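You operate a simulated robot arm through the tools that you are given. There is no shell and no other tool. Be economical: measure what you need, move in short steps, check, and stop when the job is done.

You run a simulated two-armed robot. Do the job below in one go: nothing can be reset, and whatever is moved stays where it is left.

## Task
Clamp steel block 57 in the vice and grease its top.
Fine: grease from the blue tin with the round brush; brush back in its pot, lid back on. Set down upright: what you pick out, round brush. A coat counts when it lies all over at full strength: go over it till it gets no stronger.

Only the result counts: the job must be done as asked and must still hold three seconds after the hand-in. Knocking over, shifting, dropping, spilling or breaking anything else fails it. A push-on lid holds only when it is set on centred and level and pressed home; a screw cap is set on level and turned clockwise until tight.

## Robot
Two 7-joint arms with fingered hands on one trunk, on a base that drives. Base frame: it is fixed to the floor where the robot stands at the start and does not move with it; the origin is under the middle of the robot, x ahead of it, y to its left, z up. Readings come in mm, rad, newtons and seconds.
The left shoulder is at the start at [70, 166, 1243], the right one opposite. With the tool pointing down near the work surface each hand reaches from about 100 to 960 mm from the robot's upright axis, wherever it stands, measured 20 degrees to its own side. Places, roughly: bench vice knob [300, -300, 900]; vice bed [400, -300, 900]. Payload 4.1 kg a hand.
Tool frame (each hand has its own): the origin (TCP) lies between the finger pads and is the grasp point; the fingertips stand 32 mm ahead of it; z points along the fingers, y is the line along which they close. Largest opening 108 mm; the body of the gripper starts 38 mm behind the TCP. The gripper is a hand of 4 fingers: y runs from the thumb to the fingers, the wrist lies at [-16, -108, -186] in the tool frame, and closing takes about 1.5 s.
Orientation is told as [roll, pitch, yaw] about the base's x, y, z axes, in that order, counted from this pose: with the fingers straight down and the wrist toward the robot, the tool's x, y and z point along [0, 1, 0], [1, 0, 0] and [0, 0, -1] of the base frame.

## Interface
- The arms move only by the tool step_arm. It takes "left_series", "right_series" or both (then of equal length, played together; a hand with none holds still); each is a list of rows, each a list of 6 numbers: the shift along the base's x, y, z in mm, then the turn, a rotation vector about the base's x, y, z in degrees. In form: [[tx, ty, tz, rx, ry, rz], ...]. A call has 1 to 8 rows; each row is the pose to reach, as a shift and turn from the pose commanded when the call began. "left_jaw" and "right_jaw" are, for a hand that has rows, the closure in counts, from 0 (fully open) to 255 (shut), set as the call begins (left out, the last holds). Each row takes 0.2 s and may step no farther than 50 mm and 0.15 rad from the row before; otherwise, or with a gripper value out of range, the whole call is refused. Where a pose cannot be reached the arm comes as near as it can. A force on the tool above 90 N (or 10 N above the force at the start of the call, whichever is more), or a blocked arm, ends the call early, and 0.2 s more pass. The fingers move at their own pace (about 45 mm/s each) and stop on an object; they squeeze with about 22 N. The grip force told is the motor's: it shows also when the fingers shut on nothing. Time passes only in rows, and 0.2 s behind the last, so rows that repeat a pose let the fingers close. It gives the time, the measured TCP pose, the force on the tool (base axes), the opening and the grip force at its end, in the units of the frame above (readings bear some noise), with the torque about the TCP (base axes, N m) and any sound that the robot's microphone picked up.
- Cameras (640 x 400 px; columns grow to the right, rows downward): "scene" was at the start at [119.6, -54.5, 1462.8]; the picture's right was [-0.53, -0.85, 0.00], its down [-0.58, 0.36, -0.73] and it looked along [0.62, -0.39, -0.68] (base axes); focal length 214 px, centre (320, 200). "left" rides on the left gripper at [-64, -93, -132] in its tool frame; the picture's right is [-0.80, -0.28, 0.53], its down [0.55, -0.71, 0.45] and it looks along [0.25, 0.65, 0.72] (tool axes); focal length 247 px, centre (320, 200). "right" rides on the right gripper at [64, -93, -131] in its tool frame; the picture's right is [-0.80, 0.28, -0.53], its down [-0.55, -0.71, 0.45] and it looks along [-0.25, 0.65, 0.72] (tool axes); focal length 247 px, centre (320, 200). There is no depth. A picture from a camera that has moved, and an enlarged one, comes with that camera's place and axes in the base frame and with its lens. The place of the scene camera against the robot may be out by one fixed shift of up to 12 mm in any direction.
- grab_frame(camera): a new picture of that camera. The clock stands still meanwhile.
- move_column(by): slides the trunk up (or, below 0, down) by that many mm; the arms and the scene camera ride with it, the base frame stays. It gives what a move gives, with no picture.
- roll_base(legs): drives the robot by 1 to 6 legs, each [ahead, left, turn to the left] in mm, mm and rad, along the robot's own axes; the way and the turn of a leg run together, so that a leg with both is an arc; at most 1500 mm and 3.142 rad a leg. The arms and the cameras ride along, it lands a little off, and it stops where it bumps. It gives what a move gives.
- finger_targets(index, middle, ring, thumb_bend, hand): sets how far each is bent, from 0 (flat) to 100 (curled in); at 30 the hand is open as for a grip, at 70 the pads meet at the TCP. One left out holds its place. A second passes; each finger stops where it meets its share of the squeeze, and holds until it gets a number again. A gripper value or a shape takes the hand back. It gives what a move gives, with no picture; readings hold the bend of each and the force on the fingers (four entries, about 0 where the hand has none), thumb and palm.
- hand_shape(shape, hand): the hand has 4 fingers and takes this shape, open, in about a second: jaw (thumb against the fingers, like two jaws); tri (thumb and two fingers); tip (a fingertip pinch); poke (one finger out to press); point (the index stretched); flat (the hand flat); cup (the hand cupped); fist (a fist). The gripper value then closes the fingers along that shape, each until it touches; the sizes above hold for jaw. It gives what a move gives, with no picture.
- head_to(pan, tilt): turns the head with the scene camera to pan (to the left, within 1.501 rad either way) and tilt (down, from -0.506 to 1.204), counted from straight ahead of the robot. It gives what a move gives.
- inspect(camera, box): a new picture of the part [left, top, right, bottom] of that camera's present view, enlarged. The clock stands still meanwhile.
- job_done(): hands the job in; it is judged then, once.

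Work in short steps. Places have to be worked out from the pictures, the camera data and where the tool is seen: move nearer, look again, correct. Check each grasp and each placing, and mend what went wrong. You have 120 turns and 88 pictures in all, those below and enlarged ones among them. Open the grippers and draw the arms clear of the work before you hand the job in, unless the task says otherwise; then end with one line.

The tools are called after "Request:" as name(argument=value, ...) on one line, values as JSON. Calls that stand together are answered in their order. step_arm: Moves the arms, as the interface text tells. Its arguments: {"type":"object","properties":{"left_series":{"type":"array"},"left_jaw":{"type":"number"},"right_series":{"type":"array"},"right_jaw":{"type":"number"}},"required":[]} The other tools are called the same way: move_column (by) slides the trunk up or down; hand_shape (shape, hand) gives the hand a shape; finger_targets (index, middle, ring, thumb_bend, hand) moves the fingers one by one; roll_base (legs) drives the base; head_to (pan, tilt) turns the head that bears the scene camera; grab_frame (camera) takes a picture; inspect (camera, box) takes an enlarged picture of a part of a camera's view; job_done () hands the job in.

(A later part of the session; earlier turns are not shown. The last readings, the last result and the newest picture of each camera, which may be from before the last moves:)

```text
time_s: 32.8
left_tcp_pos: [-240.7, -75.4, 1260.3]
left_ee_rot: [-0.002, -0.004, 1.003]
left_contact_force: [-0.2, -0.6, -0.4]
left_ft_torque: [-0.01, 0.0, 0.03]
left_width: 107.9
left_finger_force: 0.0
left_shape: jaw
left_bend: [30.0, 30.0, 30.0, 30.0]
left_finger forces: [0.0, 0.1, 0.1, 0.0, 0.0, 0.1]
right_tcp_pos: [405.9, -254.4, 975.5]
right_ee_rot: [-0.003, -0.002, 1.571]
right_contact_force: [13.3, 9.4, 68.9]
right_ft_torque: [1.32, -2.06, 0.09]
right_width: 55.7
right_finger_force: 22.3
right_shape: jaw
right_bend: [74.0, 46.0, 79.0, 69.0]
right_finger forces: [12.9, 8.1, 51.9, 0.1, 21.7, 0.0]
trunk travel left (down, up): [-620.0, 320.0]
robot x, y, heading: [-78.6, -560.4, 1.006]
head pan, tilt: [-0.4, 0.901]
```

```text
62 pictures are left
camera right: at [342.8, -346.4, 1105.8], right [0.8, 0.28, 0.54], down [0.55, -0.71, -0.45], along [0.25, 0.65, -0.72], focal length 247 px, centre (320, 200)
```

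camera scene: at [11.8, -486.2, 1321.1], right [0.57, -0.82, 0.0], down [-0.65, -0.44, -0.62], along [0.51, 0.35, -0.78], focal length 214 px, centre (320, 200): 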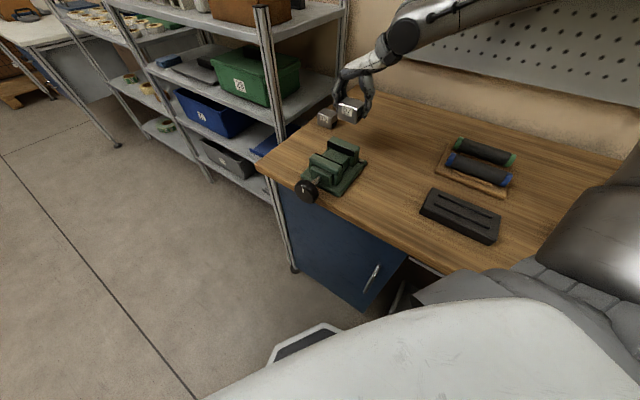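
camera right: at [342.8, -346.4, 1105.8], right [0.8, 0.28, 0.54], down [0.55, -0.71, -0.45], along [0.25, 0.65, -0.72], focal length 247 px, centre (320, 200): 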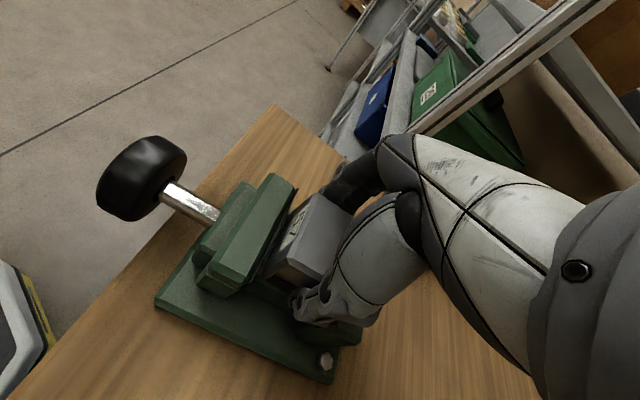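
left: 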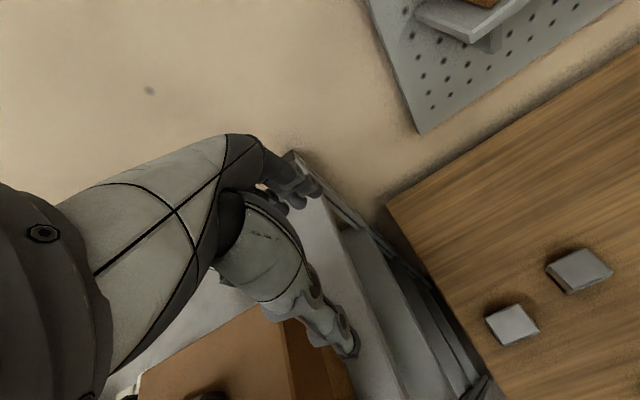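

The reading shows the ring finger (47 N) sitting on the fixed jaw top at x ≈ 440, not the block on the bed. I lift a little and curl the ring finger away.

Request:
step_arm(right_series=[[0, 0, 20, 0, 0, 0], [0, 0, 39, 0, 0, 0]])

Request:
finger_targets(hand="right", ring=100)

Request:
inspect(camera="scene", box=[280, 90, 380, 210])

Request:
inspect(camera="right", box=[180, 130, 420, 350])

```text
time_s: 33.4
left_tcp_pos: [-241.1, -73.8, 1257.9]
left_ee_rot: [-0.002, 0.001, 1.004]
left_contact_force: [-1.0, 0.1, 0.0]
left_ft_torque: [0.04, -0.03, 0.03]
left_width: 107.7
left_finger_force: 0.0
left_shape: jaw
left_bend: [30.0, 30.0, 30.0, 30.0]
left_finger forces: [0.0, 0.1, 0.1, 0.0, 0.0, 0.0]
right_tcp_pos: [408.0, -254.7, 1005.8]
right_ee_rot: [0.007, 0.014, 1.566]
right_contact_force: [-0.9, 0.8, -3.0]
right_ft_torque: [-0.01, -0.01, 0.01]
right_width: 55.2
right_finger_force: 21.8
right_shape: jaw
right_bend: [74.0, 45.0, 50.0, 70.0]
right_finger forces: [12.4, 7.5, 0.1, 0.1, 19.9, 0.1]
trunk travel left (down, up): [-620.0, 320.0]
robot x, y, heading: [-77.1, -559.4, 1.004]
head pan, tilt: [-0.4, 0.901]
```

```text
time_s: 34.4
left_tcp_pos: [-238.8, -71.6, 1258.7]
left_ee_rot: [0.0, -0.001, 1.003]
left_contact_force: [0.4, 0.1, -0.4]
left_ft_torque: [0.0, -0.01, 0.0]
left_width: 107.8
left_finger_force: 0.0
left_shape: jaw
left_bend: [30.0, 30.0, 30.0, 30.0]
left_finger forces: [0.0, 0.0, 0.0, 0.0, 0.1, 0.1]
right_tcp_pos: [409.4, -252.5, 1007.4]
right_ee_rot: [0.005, 0.01, 1.568]
right_contact_force: [0.4, 0.1, -3.4]
right_ft_torque: [0.01, -0.02, -0.02]
right_width: 55.8
right_finger_force: 20.3
right_shape: fingers
right_bend: [74.0, 45.0, 100.0, 70.0]
right_finger forces: [12.4, 7.3, 0.1, 0.0, 19.9, 0.0]
trunk travel left (down, up): [-620.0, 320.0]
robot x, y, heading: [-76.8, -561.0, 1.005]
head pan, tilt: [-0.4, 0.901]
```

```text
3.33 times, centred on (330, 150) of scene
camera zoom: at [12.0, -486.0, 1321.1], right [0.57, -0.82, 0.0], down [-0.65, -0.45, -0.62], along [0.51, 0.35, -0.78], focal length 715 px, centre (287, 367)
```

zoom: 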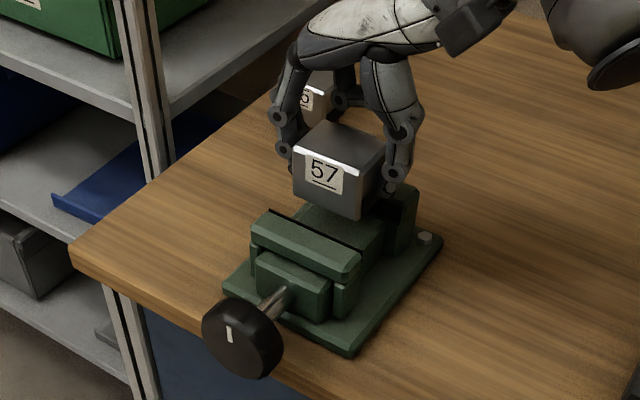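

```text
1.82 times, centred on (300, 240) of right
camera zoom: at [347.0, -344.6, 1139.6], right [0.8, 0.29, 0.52], down [0.55, -0.71, -0.44], along [0.25, 0.64, -0.73], focal length 449 px, centre (356, 127)
```

zoom: 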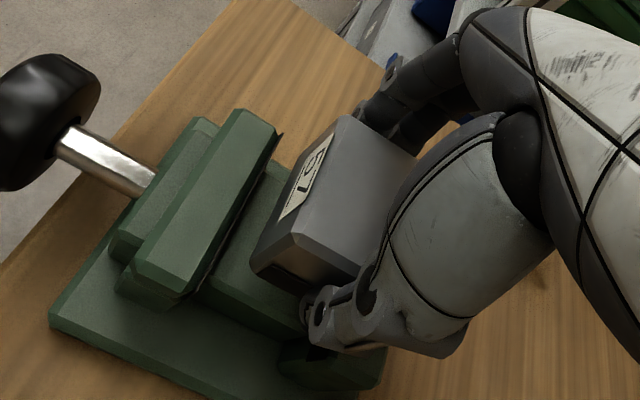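

The ring finger is now tucked up. I lower again in small steps, shifting x by -3.

Request:
step_arm(right_series=[[-3, 0, -12, 0, 0, 0], [-3, 0, -22, 0, 0, 0], [-3, 0, -30, 0, 0, 0], [-3, 0, -34, 0, 0, 0]])

Request:
step_arm(right_series=[[0, 0, -2, 0, 0, 0], [0, 0, -4, 0, 0, 0]])

```text
time_s: 35.4
left_tcp_pos: [-239.2, -74.6, 1259.3]
left_ee_rot: [-0.002, -0.003, 1.003]
left_contact_force: [1.2, 0.2, 0.1]
left_ft_torque: [0.01, 0.01, 0.01]
left_width: 107.6
left_finger_force: 0.0
left_shape: jaw
left_bend: [30.0, 30.0, 30.0, 30.0]
left_finger forces: [0.0, 0.0, 0.0, 0.0, 0.0, 0.1]
right_tcp_pos: [404.6, -254.6, 975.5]
right_ee_rot: [0.004, 0.006, 1.569]
right_contact_force: [4.8, -1.7, 20.9]
right_ft_torque: [-0.09, -0.12, 0.04]
right_width: 55.8
right_finger_force: 21.8
right_shape: fingers
right_bend: [74.0, 45.0, 100.0, 70.0]
right_finger forces: [13.3, 8.3, 0.0, 0.1, 22.3, 0.0]
trunk travel left (down, up): [-620.0, 320.0]
robot x, y, heading: [-75.2, -561.1, 1.003]
head pan, tilt: [-0.4, 0.901]
```

```text
time_s: 36.0
left_tcp_pos: [-240.7, -74.1, 1260.5]
left_ee_rot: [0.0, 0.0, 1.003]
left_contact_force: [0.4, 0.1, -0.2]
left_ft_torque: [0.04, -0.03, -0.01]
left_width: 107.8
left_finger_force: 0.1
left_shape: jaw
left_bend: [30.0, 30.0, 30.0, 30.0]
left_finger forces: [0.0, 0.0, 0.0, 0.0, 0.1, 0.1]
right_tcp_pos: [402.6, -254.4, 971.1]
right_ee_rot: [0.004, 0.005, 1.569]
right_contact_force: [7.2, 4.2, 32.7]
right_ft_torque: [0.17, -0.18, -0.04]
right_width: 55.6
right_finger_force: 23.6
right_shape: fingers
right_bend: [74.0, 45.0, 100.0, 70.0]
right_finger forces: [15.2, 10.0, 0.1, 0.0, 21.4, 0.1]
trunk travel left (down, up): [-620.0, 320.0]
robot x, y, heading: [-76.6, -561.2, 1.002]
head pan, tilt: [-0.4, 0.901]
```

Now the force is central (33 N up, almost no torque): the block sits on the bed. I check the picture before letting go.

Request:
inspect(camera="scene", box=[280, 90, 380, 210])

Request:
inspect(camera="right", box=[140, 130, 400, 350])

```text
3.33 times, centred on (330, 150) of scene
camera zoom: at [10.0, -487.6, 1321.6], right [0.57, -0.82, 0.0], down [-0.64, -0.44, -0.62], along [0.51, 0.35, -0.78], focal length 715 px, centre (287, 367)
```

zoom: 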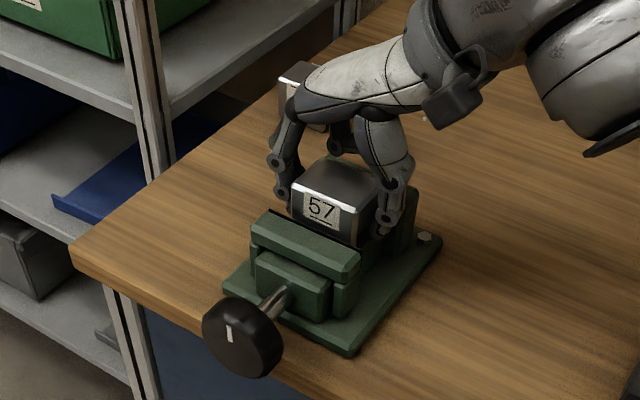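

```text
1.82 times, centred on (270, 240) of right
camera zoom: at [341.7, -346.8, 1102.5], right [0.8, 0.29, 0.53], down [0.55, -0.71, -0.44], along [0.25, 0.64, -0.72], focal length 449 px, centre (411, 127)
```

zoom: 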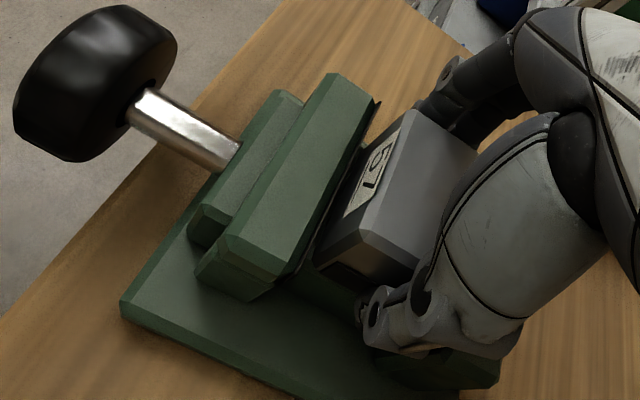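

The block stands level between the jaws. I ease the press and open index, middle and thumb, keeping the ring finger tucked.

Request:
step_arm(right_series=[[0, 0, 3, 0, 0, 0], [0, 0, 3, 0, 0, 0]])

Request:
finger_targets(hand="right", index=32, middle=32, thumb_bend=32)

Request:
inspect(camera="right", box=[140, 130, 400, 350])

```text
time_s: 36.6
left_tcp_pos: [-240.3, -73.5, 1258.5]
left_ee_rot: [0.001, -0.001, 1.004]
left_contact_force: [0.0, -0.7, -0.1]
left_ft_torque: [0.0, -0.01, -0.02]
left_width: 107.7
left_finger_force: 0.2
left_shape: jaw
left_bend: [30.0, 30.0, 30.0, 30.0]
left_finger forces: [0.0, 0.0, 0.0, 0.1, 0.0, 0.1]
right_tcp_pos: [404.5, -254.6, 971.0]
right_ee_rot: [0.005, 0.009, 1.569]
right_contact_force: [2.2, 3.8, 16.9]
right_ft_torque: [0.28, -0.06, -0.05]
right_width: 56.0
right_finger_force: 22.4
right_shape: fingers
right_bend: [74.0, 44.0, 100.0, 71.0]
right_finger forces: [14.7, 9.1, 0.0, 0.1, 20.5, 0.0]
trunk travel left (down, up): [-620.0, 320.0]
robot x, y, heading: [-81.1, -561.3, 1.005]
head pan, tilt: [-0.4, 0.901]
```

```text
time_s: 37.6
left_tcp_pos: [-238.3, -72.9, 1259.1]
left_ee_rot: [0.0, 0.0, 1.002]
left_contact_force: [-0.4, -0.3, -0.2]
left_ft_torque: [-0.04, 0.0, 0.02]
left_width: 107.4
left_finger_force: 0.1
left_shape: jaw
left_bend: [30.0, 30.0, 30.0, 30.0]
left_finger forces: [0.0, 0.0, 0.0, 0.0, 0.0, 0.0]
right_tcp_pos: [405.9, -254.2, 971.3]
right_ee_rot: [0.006, 0.012, 1.571]
right_contact_force: [0.1, 0.4, 0.2]
right_ft_torque: [-0.02, -0.02, 0.0]
right_width: 103.1
right_finger_force: 0.1
right_shape: fingers
right_bend: [32.0, 32.0, 100.0, 32.0]
right_finger forces: [0.0, 0.0, 0.0, 0.0, 0.1, 0.1]
trunk travel left (down, up): [-620.0, 320.0]
robot x, y, heading: [-75.0, -561.2, 1.002]
head pan, tilt: [-0.4, 0.901]
```

```text
1.82 times, centred on (270, 240) of right
camera zoom: at [343.5, -345.9, 1103.8], right [0.8, 0.29, 0.52], down [0.55, -0.71, -0.44], along [0.25, 0.64, -0.73], focal length 449 px, centre (411, 127)
```

zoom: 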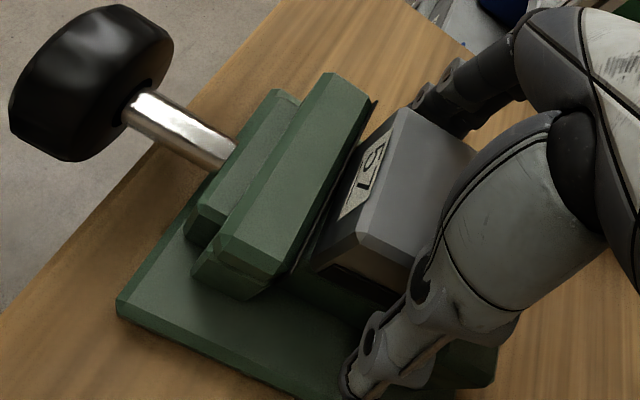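

Released with no residual force. I lift clear, reset the hand, and drive back so that I can face the vice knob (≈ (274, -253, 912)) with horizontal fingers.

Request:
step_arm(right_series=[[0, 0, 40, 0, 0, 0], [0, 0, 80, 0, 0, 0], [0, 0, 120, 0, 0, 0], [0, 0, 150, 0, 0, 0]])

Request:
hand_shape(hand="right", shape="jaw")

Request:
roll_base(legs=[[0, 0, -1.0], [-280, 0, 0], [0, 420, 0]])

Request:
head_to(pan=-0.15, tilt=0.75)

Request:
grab_frame(camera="scene")

```text
time_s: 38.6
left_tcp_pos: [-239.9, -72.2, 1258.7]
left_ee_rot: [-0.002, 0.001, 1.004]
left_contact_force: [-1.0, 0.4, 0.1]
left_ft_torque: [-0.03, -0.01, -0.01]
left_width: 107.6
left_finger_force: 0.1
left_shape: jaw
left_bend: [30.0, 30.0, 30.0, 30.0]
left_finger forces: [0.0, 0.0, 0.0, 0.0, 0.0, 0.0]
right_tcp_pos: [403.3, -256.4, 1124.5]
right_ee_rot: [0.004, 0.011, 1.571]
right_contact_force: [-1.0, 0.4, 0.8]
right_ft_torque: [0.02, -0.02, -0.07]
right_width: 103.2
right_finger_force: 0.0
right_shape: fingers
right_bend: [32.0, 32.0, 100.0, 32.0]
right_finger forces: [0.0, 0.0, 0.0, 0.0, 0.0, 0.0]
trunk travel left (down, up): [-620.0, 320.0]
robot x, y, heading: [-78.1, -559.1, 1.008]
head pan, tilt: [-0.4, 0.901]
```

```text
time_s: 39.5
left_tcp_pos: [-239.4, -73.2, 1259.1]
left_ee_rot: [0.0, 0.002, 1.005]
left_contact_force: [0.1, -0.3, -0.4]
left_ft_torque: [0.01, -0.03, -0.01]
left_width: 107.9
left_finger_force: 0.1
left_shape: jaw
left_bend: [30.0, 30.0, 30.0, 30.0]
left_finger forces: [0.1, 0.0, 0.0, 0.0, 0.0, 0.1]
right_tcp_pos: [405.8, -257.1, 1123.0]
right_ee_rot: [0.006, 0.012, 1.569]
right_contact_force: [0.5, -0.6, 0.2]
right_ft_torque: [-0.01, 0.05, -0.03]
right_width: 107.5
right_finger_force: 0.0
right_shape: jaw
right_bend: [30.0, 30.0, 30.0, 30.0]
right_finger forces: [0.0, 0.0, 0.1, 0.1, 0.0, 0.1]
trunk travel left (down, up): [-620.0, 320.0]
robot x, y, heading: [-80.6, -560.9, 1.004]
head pan, tilt: [-0.4, 0.901]
```

```text
time_s: 46.1
left_tcp_pos: [-67.5, 263.1, 1260.2]
left_ee_rot: [0.001, -0.001, 0.043]
left_contact_force: [0.4, -0.2, -1.1]
left_ft_torque: [-0.01, -0.01, 0.02]
left_width: 108.0
left_finger_force: 0.0
left_shape: jaw
left_bend: [30.0, 30.0, 30.0, 30.0]
left_finger forces: [0.1, 0.1, 0.1, 0.0, 0.1, 0.0]
right_tcp_pos: [151.1, -370.7, 1122.7]
right_ee_rot: [0.003, 0.01, 0.611]
right_contact_force: [0.7, -0.6, -0.5]
right_ft_torque: [0.01, 0.01, -0.02]
right_width: 107.7
right_finger_force: 0.1
right_shape: jaw
right_bend: [30.0, 30.0, 30.0, 30.0]
right_finger forces: [0.0, 0.0, 0.0, 0.0, 0.0, 0.0]
trunk travel left (down, up): [-620.0, 320.0]
robot x, y, heading: [-374.6, -151.1, 0.044]
head pan, tilt: [-0.4, 0.901]
```

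```text
time_s: 46.9
left_tcp_pos: [-67.0, 263.0, 1258.8]
left_ee_rot: [0.0, -0.001, 0.044]
left_contact_force: [0.4, -0.4, 0.8]
left_ft_torque: [0.02, 0.02, 0.02]
left_width: 107.5
left_finger_force: 0.0
left_shape: jaw
left_bend: [30.0, 30.0, 30.0, 30.0]
left_finger forces: [0.0, 0.1, 0.0, 0.0, 0.1, 0.0]
right_tcp_pos: [150.2, -370.1, 1124.0]
right_ee_rot: [0.006, 0.012, 0.609]
right_contact_force: [0.5, 0.0, -0.5]
right_ft_torque: [0.0, 0.03, 0.0]
right_width: 107.6
right_finger_force: 0.0
right_shape: jaw
right_bend: [30.0, 30.0, 30.0, 30.0]
right_finger forces: [0.0, 0.0, 0.0, 0.1, 0.1, 0.1]
trunk travel left (down, up): [-620.0, 320.0]
robot x, y, heading: [-375.0, -148.0, 0.045]
head pan, tilt: [-0.15, 0.75]
```

```text
56 pictures are left
camera scene: at [-242.7, -166.5, 1333.0], right [-0.11, -0.99, 0.0], down [-0.68, 0.07, -0.73], along [0.73, -0.08, -0.68], focal length 214 px, centre (320, 200)
```

scene: 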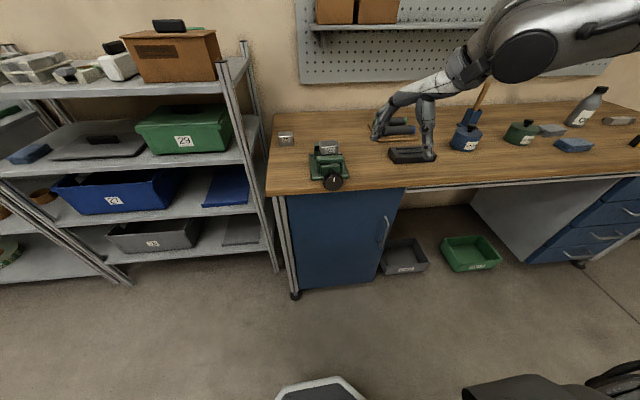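

The robot is well placed. I pitch the right hand forward by 90° so the fingers point along +x, out in front of the bench.

Request:
step_arm(right_series=[[0, 5, -5, 0, -8, 0], [0, 10, -10, 0, -16, 0], [0, 15, -20, 0, -24, 0], [0, 20, -30, 0, -32, 0], [0, 25, -40, 0, -40, 0], [0, 30, -50, 0, -48, 0], [0, 35, -60, 0, -56, 0], [0, 40, -70, 0, -64, 0]])

Request:
step_arm(right_series=[[0, 10, -10, 0, -8, 0], [0, 20, -20, 0, -16, 0], [0, 30, -30, 0, -24, 0], [0, 40, -40, 0, -26, 0], [0, 40, -40, 0, -26, 0]])

Request:
grab_frame(camera="right")

Request:
grab_frame(camera="scene")

```text
time_s: 48.7
left_tcp_pos: [-67.4, 263.0, 1259.1]
left_ee_rot: [-0.001, 0.002, 0.042]
left_contact_force: [0.0, -0.2, 0.2]
left_ft_torque: [-0.01, 0.02, 0.01]
left_width: 107.6
left_finger_force: 0.1
left_shape: jaw
left_bend: [30.0, 30.0, 30.0, 30.0]
left_finger forces: [0.1, 0.1, 0.1, 0.0, 0.1, 0.0]
right_tcp_pos: [150.1, -329.5, 1053.2]
right_ee_rot: [-0.85, -0.824, 0.997]
right_contact_force: [0.2, 0.0, 0.4]
right_ft_torque: [-0.02, 0.02, -0.01]
right_width: 107.9
right_finger_force: 0.2
right_shape: jaw
right_bend: [30.0, 30.0, 30.0, 30.0]
right_finger forces: [0.0, 0.1, 0.1, 0.0, 0.1, 0.0]
trunk travel left (down, up): [-620.0, 320.0]
robot x, y, heading: [-374.1, -148.1, 0.044]
head pan, tilt: [-0.15, 0.75]
```

```text
time_s: 49.9
left_tcp_pos: [-69.5, 263.5, 1259.9]
left_ee_rot: [-0.001, 0.001, 0.045]
left_contact_force: [-0.5, 0.3, 0.3]
left_ft_torque: [-0.02, 0.01, 0.01]
left_width: 107.9
left_finger_force: 0.2
left_shape: jaw
left_bend: [30.0, 30.0, 30.0, 30.0]
left_finger forces: [0.0, 0.0, 0.1, 0.0, 0.0, 0.1]
right_tcp_pos: [145.3, -348.0, 1094.3]
right_ee_rot: [-1.552, -0.961, 1.555]
right_contact_force: [0.4, 1.0, -0.1]
right_ft_torque: [-0.03, 0.0, 0.02]
right_width: 107.4
right_finger_force: 0.1
right_shape: jaw
right_bend: [30.0, 30.0, 30.0, 30.0]
right_finger forces: [0.0, 0.0, 0.0, 0.1, 0.0, 0.0]
right hand out of reach, approached as far as the arm can: row 1, 2, 3, 4, 5
trunk travel left (down, up): [-620.0, 320.0]
robot x, y, heading: [-377.1, -150.6, 0.048]
head pan, tilt: [-0.15, 0.75]
```

```text
55 pictures are left
camera right: at [14.1, -348.3, 983.2], right [-0.52, -0.49, 0.7], down [0.44, -0.85, -0.27], along [0.73, 0.17, 0.67], focal length 247 px, centre (320, 200)
```

right: 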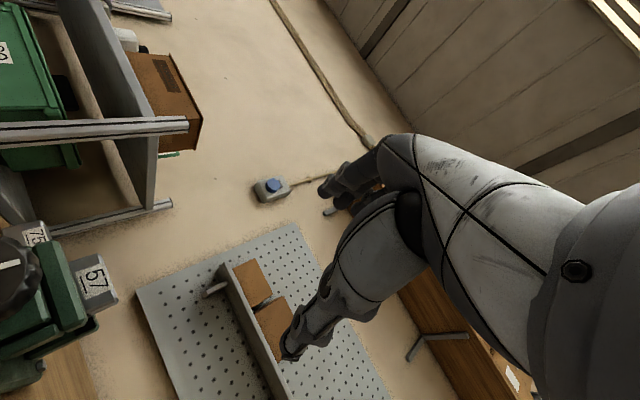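

```text
54 pictures are left
camera scene: at [-243.0, -166.9, 1333.0], right [-0.11, -0.99, 0.0], down [-0.68, 0.07, -0.73], along [0.73, -0.08, -0.68], focal length 214 px, centre (320, 200)
```

scene: 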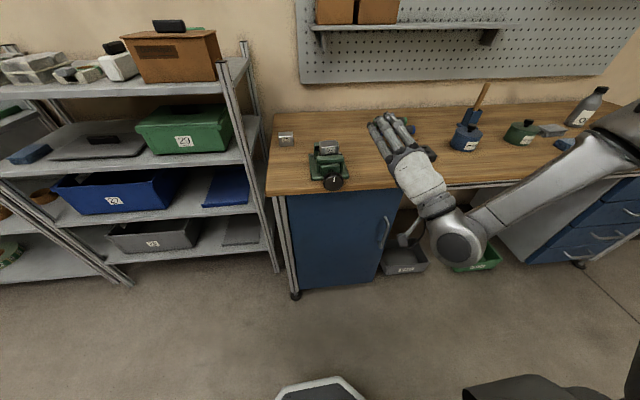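

The fingers point along +x now, but the wrist lies low, which is awkward. I roll the hand the other way (thumb side up), from which the clockwise turn can start.

Request:
step_arm(right_series=[[0, 5, 0, -8.4, 0, 0], [0, 10, 0, -16.8, 0, 0], [0, 15, 0, -25.2, 0, 0], [0, 20, 0, -33.6, 0, 0], [0, 25, 0, -42, 0, 0], [0, 30, 0, -50.4, 0, 0], [0, 35, 0, -58.8, 0, 0], [0, 40, 0, -67.2, 0, 0]])

Request:
step_arm(right_series=[[0, 10, -12, -8.4, 0, 0], [0, 20, -24, -16.8, 0, 0], [0, 30, -36, -25.2, 0, 0], [0, 40, -48, -33.6, 0, 0], [0, 50, -60, -42, 0, 0], [0, 55, -72, -50.4, 0, 0], [0, 55, -84, -58.8, 0, 0], [0, 55, -96, -67.2, 0, 0]])

Request:
grab_frame(camera="right")

```text
time_s: 51.7
left_tcp_pos: [-67.9, 263.5, 1258.9]
left_ee_rot: [0.001, 0.0, 0.043]
left_contact_force: [-0.4, 0.5, 0.8]
left_ft_torque: [0.0, -0.01, 0.02]
left_width: 107.6
left_finger_force: 0.0
left_shape: jaw
left_bend: [30.0, 30.0, 30.0, 30.0]
left_finger forces: [0.0, 0.1, 0.0, 0.1, 0.0, 0.1]
right_tcp_pos: [146.6, -306.9, 1092.2]
right_ee_rot: [-1.568, 0.214, 1.561]
right_contact_force: [0.2, -0.3, 0.1]
right_ft_torque: [0.0, -0.01, -0.02]
right_width: 107.6
right_finger_force: 0.0
right_shape: jaw
right_bend: [30.0, 30.0, 30.0, 30.0]
right_finger forces: [0.0, 0.1, 0.0, 0.1, 0.1, 0.0]
trunk travel left (down, up): [-620.0, 320.0]
robot x, y, heading: [-373.6, -150.1, 0.046]
head pan, tilt: [-0.15, 0.75]
```

```text
time_s: 53.5
left_tcp_pos: [-67.7, 263.3, 1259.3]
left_ee_rot: [-0.001, 0.001, 0.044]
left_contact_force: [-0.5, -0.2, 0.2]
left_ft_torque: [-0.02, -0.02, -0.01]
left_width: 107.9
left_finger_force: 0.1
left_shape: jaw
left_bend: [30.0, 30.0, 30.0, 30.0]
left_finger forces: [0.0, 0.0, 0.0, 0.1, 0.1, 0.1]
right_tcp_pos: [182.7, -313.9, 1023.4]
right_ee_rot: [-1.611, 1.386, 1.524]
right_contact_force: [-0.5, -0.6, -0.6]
right_ft_torque: [-0.01, 0.02, 0.04]
right_width: 107.7
right_finger_force: 0.0
right_shape: jaw
right_bend: [30.0, 30.0, 30.0, 30.0]
right_finger forces: [0.0, 0.1, 0.1, 0.0, 0.0, 0.1]
right hand out of reach, approached as far as the arm can: row 3, 4, 5, 6, 7, 8
trunk travel left (down, up): [-620.0, 320.0]
robot x, y, heading: [-374.5, -150.0, 0.043]
head pan, tilt: [-0.15, 0.75]
```

```text
53 pictures are left
camera right: at [52.1, -393.4, 1101.6], right [-0.53, 0.84, -0.14], down [0.44, 0.41, 0.8], along [0.73, 0.36, -0.59], focal length 247 px, centre (320, 200)
```

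right: 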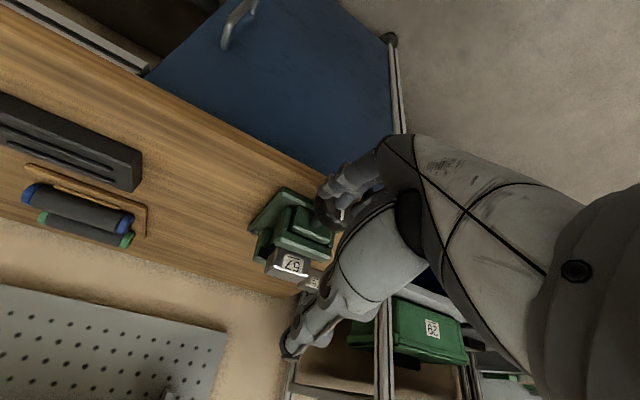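

Orientation is good (fingers along +x, thumb up). I go to the pre-grasp place in front of the knob, about (195, -253, 912).

Request:
step_arm(right_series=[[3, 15, -28, 0, 0, 0], [6, 30, -56, 0, 0, 0], [9, 45, -84, 0, 0, 0], [12, 61, -111, 0, 0, 0], [12, 61, -111, 0, 0, 0]])

Request:
grab_frame(camera="right")

```text
time_s: 54.7
left_tcp_pos: [-68.4, 263.9, 1258.7]
left_ee_rot: [0.0, 0.002, 0.043]
left_contact_force: [0.0, -0.1, 0.5]
left_ft_torque: [-0.01, 0.01, -0.02]
left_width: 107.7
left_finger_force: 0.2
left_shape: jaw
left_bend: [30.0, 30.0, 30.0, 30.0]
left_finger forces: [0.0, 0.1, 0.0, 0.0, 0.0, 0.0]
right_tcp_pos: [178.3, -340.6, 984.7]
right_ee_rot: [-1.614, 1.384, 1.521]
right_contact_force: [-0.6, -0.2, -0.3]
right_ft_torque: [0.01, -0.02, 0.0]
right_width: 107.8
right_finger_force: 0.0
right_shape: jaw
right_bend: [30.0, 30.0, 30.0, 30.0]
right_finger forces: [0.0, 0.1, 0.0, 0.0, 0.0, 0.0]
right hand out of reach, approached as far as the arm can: row 1, 2, 3, 4, 5
trunk travel left (down, up): [-620.0, 320.0]
robot x, y, heading: [-372.8, -148.8, 0.044]
head pan, tilt: [-0.15, 0.75]
```

```text
52 pictures are left
camera right: at [47.1, -419.5, 1062.6], right [-0.53, 0.84, -0.13], down [0.44, 0.41, 0.8], along [0.73, 0.36, -0.59], focal length 247 px, centre (320, 200)
```

right: 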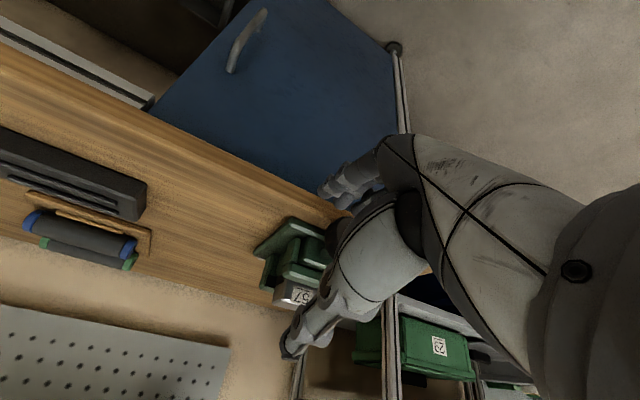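

The arm cannot get that far left and low together. I'll shift the base 150 mm left and lower the trunk 120 mm, which brings the knob into the arm's natural range.

Request:
roll_base(legs=[[-30, 150, 0]])

Request:
move_column(by=-120)

Request:
step_arm(right_series=[[5, -10, 20, 0, 0, 0], [10, -20, 35, 0, 0, 0], [15, -30, 48, 0, 0, 0], [20, -40, 48, 0, 0, 0], [20, -50, 48, 0, 0, 0], [20, -60, 48, 0, 0, 0]])

Request:
grab_frame(camera="right")

```text
time_s: 56.1
left_tcp_pos: [-104.3, 411.1, 1259.3]
left_ee_rot: [0.001, 0.0, 0.04]
left_contact_force: [0.9, 0.3, -0.1]
left_ft_torque: [-0.04, -0.05, -0.01]
left_width: 107.7
left_finger_force: 0.0
left_shape: jaw
left_bend: [30.0, 30.0, 30.0, 30.0]
left_finger forces: [0.0, 0.0, 0.0, 0.0, 0.1, 0.0]
right_tcp_pos: [140.8, -191.9, 984.9]
right_ee_rot: [-1.615, 1.383, 1.521]
right_contact_force: [-0.9, 0.5, 0.3]
right_ft_torque: [-0.02, 0.02, 0.0]
right_width: 107.6
right_finger_force: 0.1
right_shape: jaw
right_bend: [30.0, 30.0, 30.0, 30.0]
right_finger forces: [0.1, 0.0, 0.0, 0.0, 0.0, 0.0]
trunk travel left (down, up): [-620.0, 320.0]
robot x, y, heading: [-413.3, 2.0, 0.044]
head pan, tilt: [-0.15, 0.75]
```

```text
time_s: 57.6
left_tcp_pos: [-104.2, 411.5, 1138.9]
left_ee_rot: [0.0, 0.001, 0.041]
left_contact_force: [0.6, 0.4, 0.0]
left_ft_torque: [-0.01, 0.0, 0.0]
left_width: 107.7
left_finger_force: 0.0
left_shape: jaw
left_bend: [30.0, 30.0, 30.0, 30.0]
left_finger forces: [0.0, 0.0, 0.0, 0.1, 0.0, 0.0]
right_tcp_pos: [139.9, -192.1, 865.0]
right_ee_rot: [-1.615, 1.383, 1.521]
right_contact_force: [-0.1, 0.0, 0.0]
right_ft_torque: [0.02, 0.0, 0.0]
right_width: 107.9
right_finger_force: 0.0
right_shape: jaw
right_bend: [30.0, 30.0, 30.0, 30.0]
right_finger forces: [0.0, 0.0, 0.0, 0.0, 0.1, 0.0]
trunk travel left (down, up): [-500.0, 440.0]
robot x, y, heading: [-409.6, -1.1, 0.04]
head pan, tilt: [-0.15, 0.75]
```

```text
time_s: 59.0
left_tcp_pos: [-104.4, 412.0, 1139.3]
left_ee_rot: [-0.001, 0.001, 0.042]
left_contact_force: [-0.5, -0.3, -0.2]
left_ft_torque: [0.03, 0.06, 0.03]
left_width: 107.7
left_finger_force: 0.1
left_shape: jaw
left_bend: [30.0, 30.0, 30.0, 30.0]
left_finger forces: [0.0, 0.0, 0.1, 0.1, 0.0, 0.0]
right_tcp_pos: [160.1, -252.3, 912.5]
right_ee_rot: [-1.611, 1.386, 1.521]
right_contact_force: [-0.1, -0.2, 0.0]
right_ft_torque: [0.0, 0.0, -0.02]
right_width: 107.9
right_finger_force: 0.0
right_shape: jaw
right_bend: [30.0, 30.0, 30.0, 30.0]
right_finger forces: [0.0, 0.0, 0.0, 0.0, 0.0, 0.1]
trunk travel left (down, up): [-500.0, 440.0]
robot x, y, heading: [-408.8, -0.2, 0.043]
head pan, tilt: [-0.15, 0.75]
```

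```text
51 pictures are left
camera right: at [29.7, -332.2, 990.1], right [-0.52, 0.84, -0.13], down [0.45, 0.4, 0.8], along [0.73, 0.36, -0.59], focal length 247 px, centre (320, 200)
```

right: 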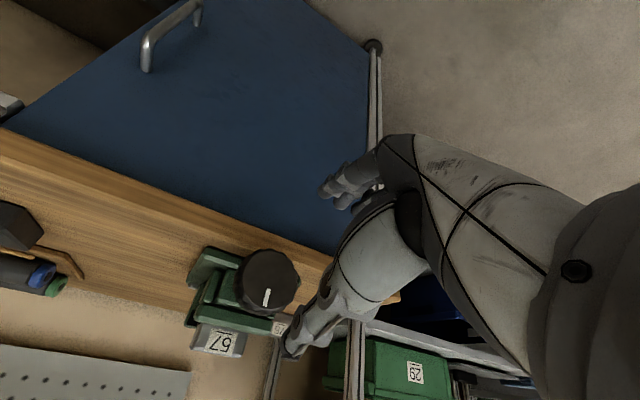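

The pose is reached: TCP (160, -252, 912). I enlarge the knob to measure its centre.

Request:
inspect(camera="right", box=[190, 220, 350, 350])

Request:
inspect(camera="scene", box=[260, 80, 420, 200])

```text
3.08 times, centred on (270, 285) of right
camera zoom: at [29.7, -332.2, 990.1], right [-0.52, 0.84, -0.13], down [0.45, 0.4, 0.8], along [0.73, 0.36, -0.59], focal length 760 px, centre (474, -62)
```

zoom: 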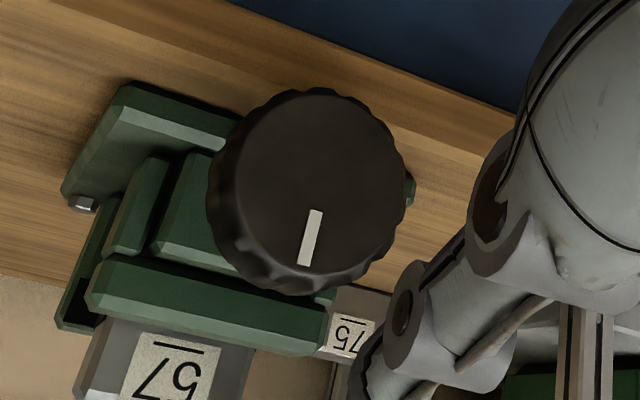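

```text
3.33 times, centred on (340, 140) of scene
camera zoom: at [-279.4, -18.0, 1213.0], right [-0.11, -0.99, 0.0], down [-0.68, 0.07, -0.73], along [0.73, -0.08, -0.68], focal length 715 px, centre (253, 400)
```

zoom: 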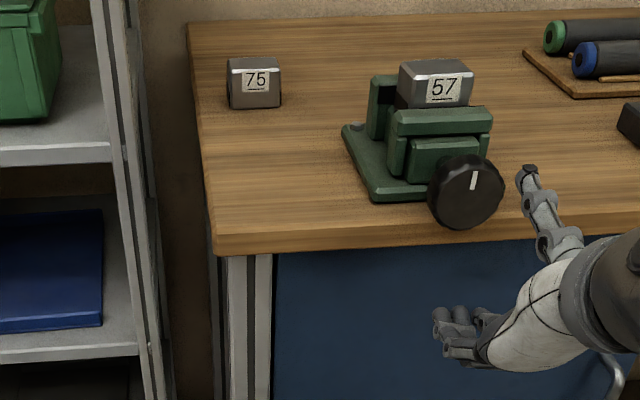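

Knob centre is judged at (274, -256, 917), radius ≈ 28, front face near x = 258; the bench edge is near x = 300. I move the open hand around the knob to x = 250.

Request:
step_arm(right_series=[[30, -2, 2, 0, 0, 0], [60, -4, 4.5, 0, 0, 0], [75, -4, 4.5, 0, 0, 0], [90, -4, 4.5, 0, 0, 0], [90, -4, 4.5, 0, 0, 0]])

Request:
inspect(camera="right", box=[190, 130, 430, 350])

Request:
inspect(camera="scene", box=[290, 90, 410, 200])

```text
time_s: 60.2
left_tcp_pos: [-104.1, 411.1, 1139.0]
left_ee_rot: [0.0, 0.0, 0.042]
left_contact_force: [-0.1, 0.2, 0.1]
left_ft_torque: [-0.02, -0.02, -0.02]
left_width: 107.8
left_finger_force: 0.1
left_shape: jaw
left_bend: [30.0, 30.0, 30.0, 30.0]
left_finger forces: [0.1, 0.0, 0.0, 0.0, 0.0, 0.0]
right_tcp_pos: [248.7, -256.5, 915.3]
right_ee_rot: [-1.614, 1.383, 1.521]
right_contact_force: [0.8, 0.6, 0.3]
right_ft_torque: [0.02, -0.03, 0.02]
right_width: 107.6
right_finger_force: 0.0
right_shape: jaw
right_bend: [30.0, 30.0, 30.0, 30.0]
right_finger forces: [0.0, 0.0, 0.0, 0.1, 0.1, 0.1]
trunk travel left (down, up): [-500.0, 440.0]
robot x, y, heading: [-413.1, -0.6, 0.041]
head pan, tilt: [-0.15, 0.75]
```

```text
1.82 times, centred on (310, 240) of right
camera zoom: at [118.5, -336.1, 992.9], right [-0.52, 0.84, -0.13], down [0.44, 0.4, 0.8], along [0.73, 0.36, -0.59], focal length 449 px, centre (338, 127)
```

zoom: 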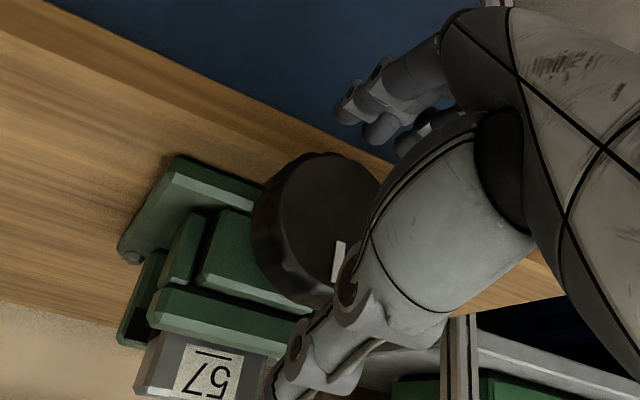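

```text
3.64 times, centred on (350, 145) of scene
camera zoom: at [-279.8, -17.9, 1213.0], right [-0.11, -0.99, 0.0], down [-0.68, 0.07, -0.73], along [0.73, -0.08, -0.68], focal length 780 px, centre (211, 400)
```

zoom: 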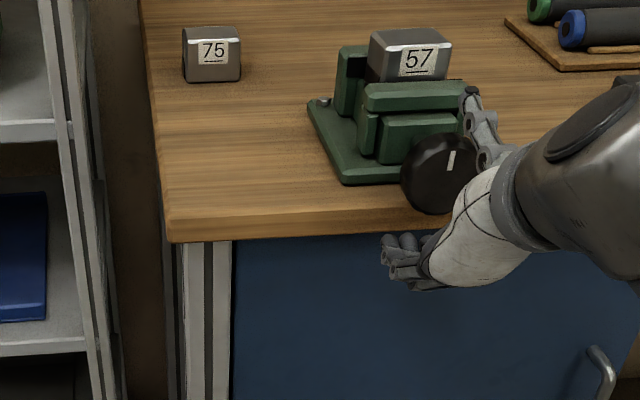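

The knob sits between thumb and fingers. A small correction (-4 in y, +3 in z) and I close.

Request:
step_arm(right_series=[[5, -4, 3, 0, 0, 0], [5, -4, 3, 0, 0, 0], [5, -4, 3, 0, 0, 0], [5, -4, 3, 0, 0, 0], [5, -4, 3, 0, 0, 0], [5, -4, 3, 0, 0, 0], [5, -4, 3, 0, 0, 0], [5, -4, 3, 0, 0, 0]], right_jaw=255)

Request:
inspect(camera="right", box=[190, 130, 430, 350])

```text
time_s: 62.0
left_tcp_pos: [-103.7, 410.6, 1140.2]
left_ee_rot: [-0.001, 0.0, 0.041]
left_contact_force: [0.3, -0.2, 0.4]
left_ft_torque: [-0.02, 0.01, 0.0]
left_width: 107.6
left_finger_force: 0.0
left_shape: jaw
left_bend: [30.0, 30.0, 30.0, 30.0]
left_finger forces: [0.1, 0.0, 0.0, 0.0, 0.0, 0.0]
right_tcp_pos: [253.9, -260.0, 917.5]
right_ee_rot: [-1.613, 1.383, 1.521]
right_contact_force: [0.7, -0.6, 0.8]
right_ft_torque: [0.0, -0.02, -0.07]
right_width: 56.7
right_finger_force: 21.7
right_shape: jaw
right_bend: [74.0, 41.0, 43.0, 72.0]
right_finger forces: [10.0, 6.2, 2.6, 0.1, 19.6, 0.1]
trunk travel left (down, up): [-500.0, 440.0]
robot x, y, heading: [-411.3, 1.5, 0.044]
head pan, tilt: [-0.15, 0.75]
```

```text
1.82 times, centred on (310, 240) of right
camera zoom: at [124.1, -339.7, 996.2], right [-0.52, 0.84, -0.13], down [0.45, 0.4, 0.8], along [0.73, 0.36, -0.59], focal length 449 px, centre (338, 127)
```

zoom: 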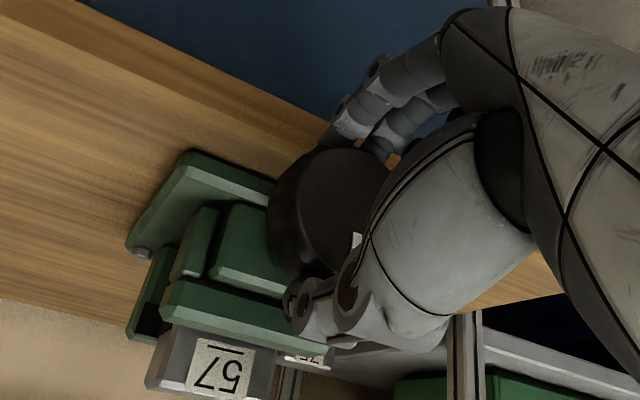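

Gripped at 57 mm with no side load. I turn clockwise (+x) 64° and watch forces.

Request:
step_arm(right_series=[[0, 0, 0, 8, 0, 0], [0, 0, 0, 16, 0, 0], [0, 0, 0, 24, 0, 0], [0, 0, 0, 32, 0, 0], [0, 0, 0, 40, 0, 0], [0, 0, 0, 48, 0, 0], [0, 0, 0, 56, 0, 0], [0, 0, 0, 64, 0, 0]])

Request:
inspect(camera="scene", box=[290, 90, 410, 200])

```text
time_s: 63.8
left_tcp_pos: [-101.5, 409.6, 1139.6]
left_ee_rot: [0.001, 0.0, 0.043]
left_contact_force: [-0.2, -0.5, -0.6]
left_ft_torque: [-0.01, -0.01, -0.02]
left_width: 107.7
left_finger_force: 0.1
left_shape: jaw
left_bend: [30.0, 30.0, 30.0, 30.0]
left_finger forces: [0.1, 0.0, 0.1, 0.1, 0.0, 0.0]
right_tcp_pos: [256.2, -261.4, 916.7]
right_ee_rot: [-1.558, 0.267, 1.564]
right_contact_force: [-10.6, -2.7, -28.2]
right_ft_torque: [-0.27, 0.74, 0.1]
right_width: 57.7
right_finger_force: 21.7
right_shape: jaw
right_bend: [74.0, 39.0, 42.0, 73.0]
right_finger forces: [17.0, 7.7, 2.3, 0.1, 22.0, 0.0]
trunk travel left (down, up): [-500.0, 440.0]
robot x, y, heading: [-410.5, -1.0, 0.04]
head pan, tilt: [-0.15, 0.75]
```

```text
3.64 times, centred on (350, 145) of scene
camera zoom: at [-277.6, -19.4, 1212.6], right [-0.11, -0.99, 0.0], down [-0.68, 0.07, -0.73], along [0.73, -0.08, -0.68], focal length 780 px, centre (211, 400)
```

zoom: 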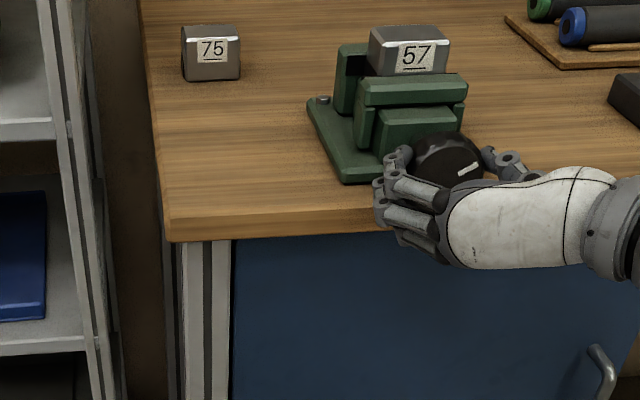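

The knob mark turned with the hand and the jaw came forward. The hand is pushed down a little, so I shift z by -3 and x by +3 and keep turning.

Request:
step_arm(right_series=[[2, 0, -3, 0, 0, 0], [2, 0, -3, 8, 0, 0], [3, 0, -3, 16, 0, 0], [3, 0, -3, 24, 0, 0], [4, 0, -3, 32, 0, 0], [4, 0, -3, 40, 0, 0], [5, 0, -3, 48, 0, 0], [5, 0, -3, 56, 0, 0]])

Request:
inspect(camera="scene", box=[290, 90, 410, 200])

```text
time_s: 65.6
left_tcp_pos: [-101.4, 411.1, 1138.7]
left_ee_rot: [0.002, -0.002, 0.042]
left_contact_force: [-0.7, -0.1, -0.3]
left_ft_torque: [0.0, 0.02, 0.01]
left_width: 107.6
left_finger_force: 0.1
left_shape: jaw
left_bend: [30.0, 30.0, 30.0, 30.0]
left_finger forces: [0.0, 0.1, 0.0, 0.0, 0.0, 0.0]
right_tcp_pos: [244.5, -272.7, 947.0]
right_ee_rot: [-1.559, -0.714, 1.556]
right_contact_force: [4.3, -10.7, 4.5]
right_ft_torque: [-0.2, -0.17, -0.19]
right_width: 39.8
right_finger_force: 22.0
right_shape: jaw
right_bend: [76.0, 46.0, 44.0, 78.0]
right_finger forces: [0.1, 0.0, 0.0, 0.0, 12.6, 0.0]
right hand out of reach, approached as far as the arm can: row 6, 7, 8
trunk travel left (down, up): [-500.0, 440.0]
robot x, y, heading: [-412.5, 1.9, 0.04]
head pan, tilt: [-0.15, 0.75]
```

```text
3.64 times, centred on (350, 145) of scene
camera zoom: at [-278.5, -19.3, 1213.2], right [-0.11, -0.99, 0.0], down [-0.68, 0.07, -0.73], along [0.73, -0.08, -0.68], focal length 780 px, centre (211, 400)
```

zoom: 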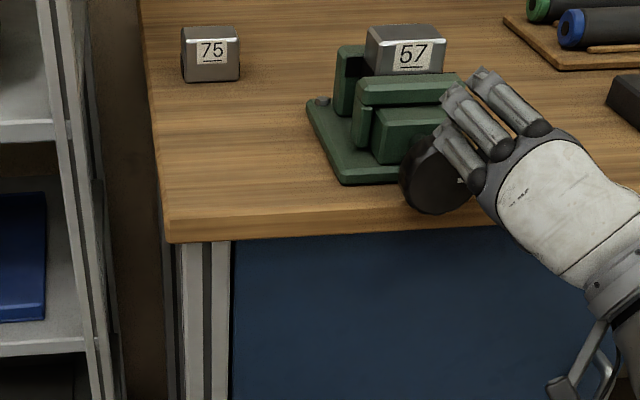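

The arm ran out of range near roll +25° and slipped off after about 100° of turning. I back off, open, roll back to the start angle and look at the vice.

Request:
step_arm(right_series=[[-10, -5, 0, 0, 0, 0], [-45, -5, 0, 0, 0, 0], [-80, 0, -10, -6, 0, 0], [-80, 0, -15, -14, 0, 0], [-80, 0, -20, -22, 0, 0], [-80, 0, -25, -30, 0, 0], [-80, 5, -27, -38, 0, 0], [-80, 10, -30, -46, 0, 0]], right_jaw=0)

Request:
step_arm(right_series=[[0, 0, 0, -8, 0, 0], [0, 0, 0, -16, 0, 0], [0, 0, 0, -24, 0, 0], [0, 0, 0, -32, 0, 0], [0, 0, 0, -40, 0, 0], [0, 0, 0, -48, 0, 0], [0, 0, 0, -56, 0, 0], [0, 0, 0, -64, 0, 0]])

Request:
step_arm(right_series=[[0, 0, 0, -7, 0, 0], [0, 0, 0, -14, 0, 0], [0, 0, 0, -21, 0, 0]])

Request:
inspect(camera="right", box=[150, 180, 350, 350])

```text
time_s: 67.4
left_tcp_pos: [-103.7, 412.1, 1139.2]
left_ee_rot: [0.0, 0.0, 0.043]
left_contact_force: [-0.8, 0.2, 0.9]
left_ft_torque: [-0.02, -0.02, -0.02]
left_width: 107.7
left_finger_force: 0.1
left_shape: jaw
left_bend: [30.0, 30.0, 30.0, 30.0]
left_finger forces: [0.0, 0.1, 0.1, 0.0, 0.0, 0.0]
right_tcp_pos: [165.7, -260.5, 913.8]
right_ee_rot: [-1.565, 0.093, 1.562]
right_contact_force: [0.4, 0.1, 0.4]
right_ft_torque: [0.0, 0.03, 0.0]
right_width: 107.7
right_finger_force: 0.2
right_shape: jaw
right_bend: [30.0, 30.0, 30.0, 30.0]
right_finger forces: [0.0, 0.0, 0.1, 0.1, 0.0, 0.1]
trunk travel left (down, up): [-500.0, 440.0]
robot x, y, heading: [-413.0, 1.3, 0.039]
head pan, tilt: [-0.15, 0.75]
```

```text
time_s: 69.2
left_tcp_pos: [-104.0, 411.8, 1139.0]
left_ee_rot: [0.001, 0.0, 0.041]
left_contact_force: [0.4, -0.4, -0.3]
left_ft_torque: [0.03, 0.0, 0.01]
left_width: 107.8
left_finger_force: 0.1
left_shape: jaw
left_bend: [30.0, 30.0, 30.0, 30.0]
left_finger forces: [0.0, 0.0, 0.0, 0.0, 0.0, 0.1]
right_tcp_pos: [164.5, -262.2, 915.4]
right_ee_rot: [-1.586, 1.211, 1.545]
right_contact_force: [-0.8, -0.4, 0.4]
right_ft_torque: [0.04, 0.01, 0.02]
right_width: 107.2
right_finger_force: 0.1
right_shape: jaw
right_bend: [30.0, 30.0, 30.0, 30.0]
right_finger forces: [0.0, 0.0, 0.0, 0.1, 0.1, 0.0]
trunk travel left (down, up): [-500.0, 440.0]
robot x, y, heading: [-411.1, -4.9, 0.041]
head pan, tilt: [-0.15, 0.75]
```

```text
time_s: 70.0
left_tcp_pos: [-104.1, 412.1, 1138.7]
left_ee_rot: [0.001, 0.0, 0.042]
left_contact_force: [0.4, 1.0, 0.9]
left_ft_torque: [0.03, -0.02, 0.0]
left_width: 107.9
left_finger_force: 0.1
left_shape: jaw
left_bend: [30.0, 30.0, 30.0, 30.0]
left_finger forces: [0.0, 0.0, 0.0, 0.0, 0.0, 0.0]
right_tcp_pos: [164.7, -262.3, 915.7]
right_ee_rot: [2.462, 1.559, -0.687]
right_contact_force: [-0.6, -0.5, -0.4]
right_ft_torque: [0.0, -0.01, -0.02]
right_width: 107.6
right_finger_force: 0.0
right_shape: jaw
right_bend: [30.0, 30.0, 30.0, 30.0]
right_finger forces: [0.1, 0.0, 0.0, 0.0, 0.0, 0.1]
trunk travel left (down, up): [-500.0, 440.0]
robot x, y, heading: [-409.1, -1.3, 0.047]
head pan, tilt: [-0.15, 0.75]
```

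```text
2.35 times, centred on (250, 265) of right
camera zoom: at [33.5, -325.7, 1007.4], right [-0.52, 0.8, -0.29], down [0.45, 0.55, 0.71], along [0.73, 0.24, -0.65], focal length 581 px, centre (485, 47)
```

zoom: 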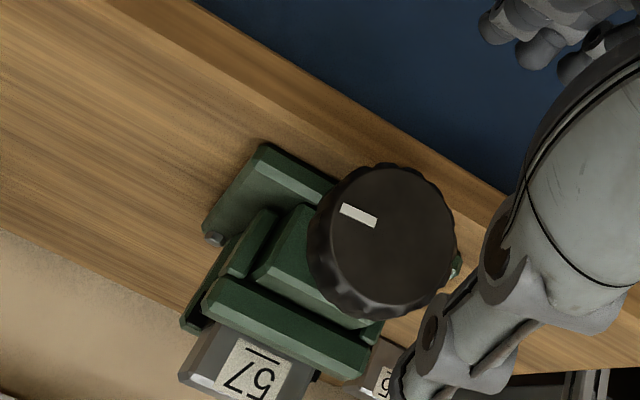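

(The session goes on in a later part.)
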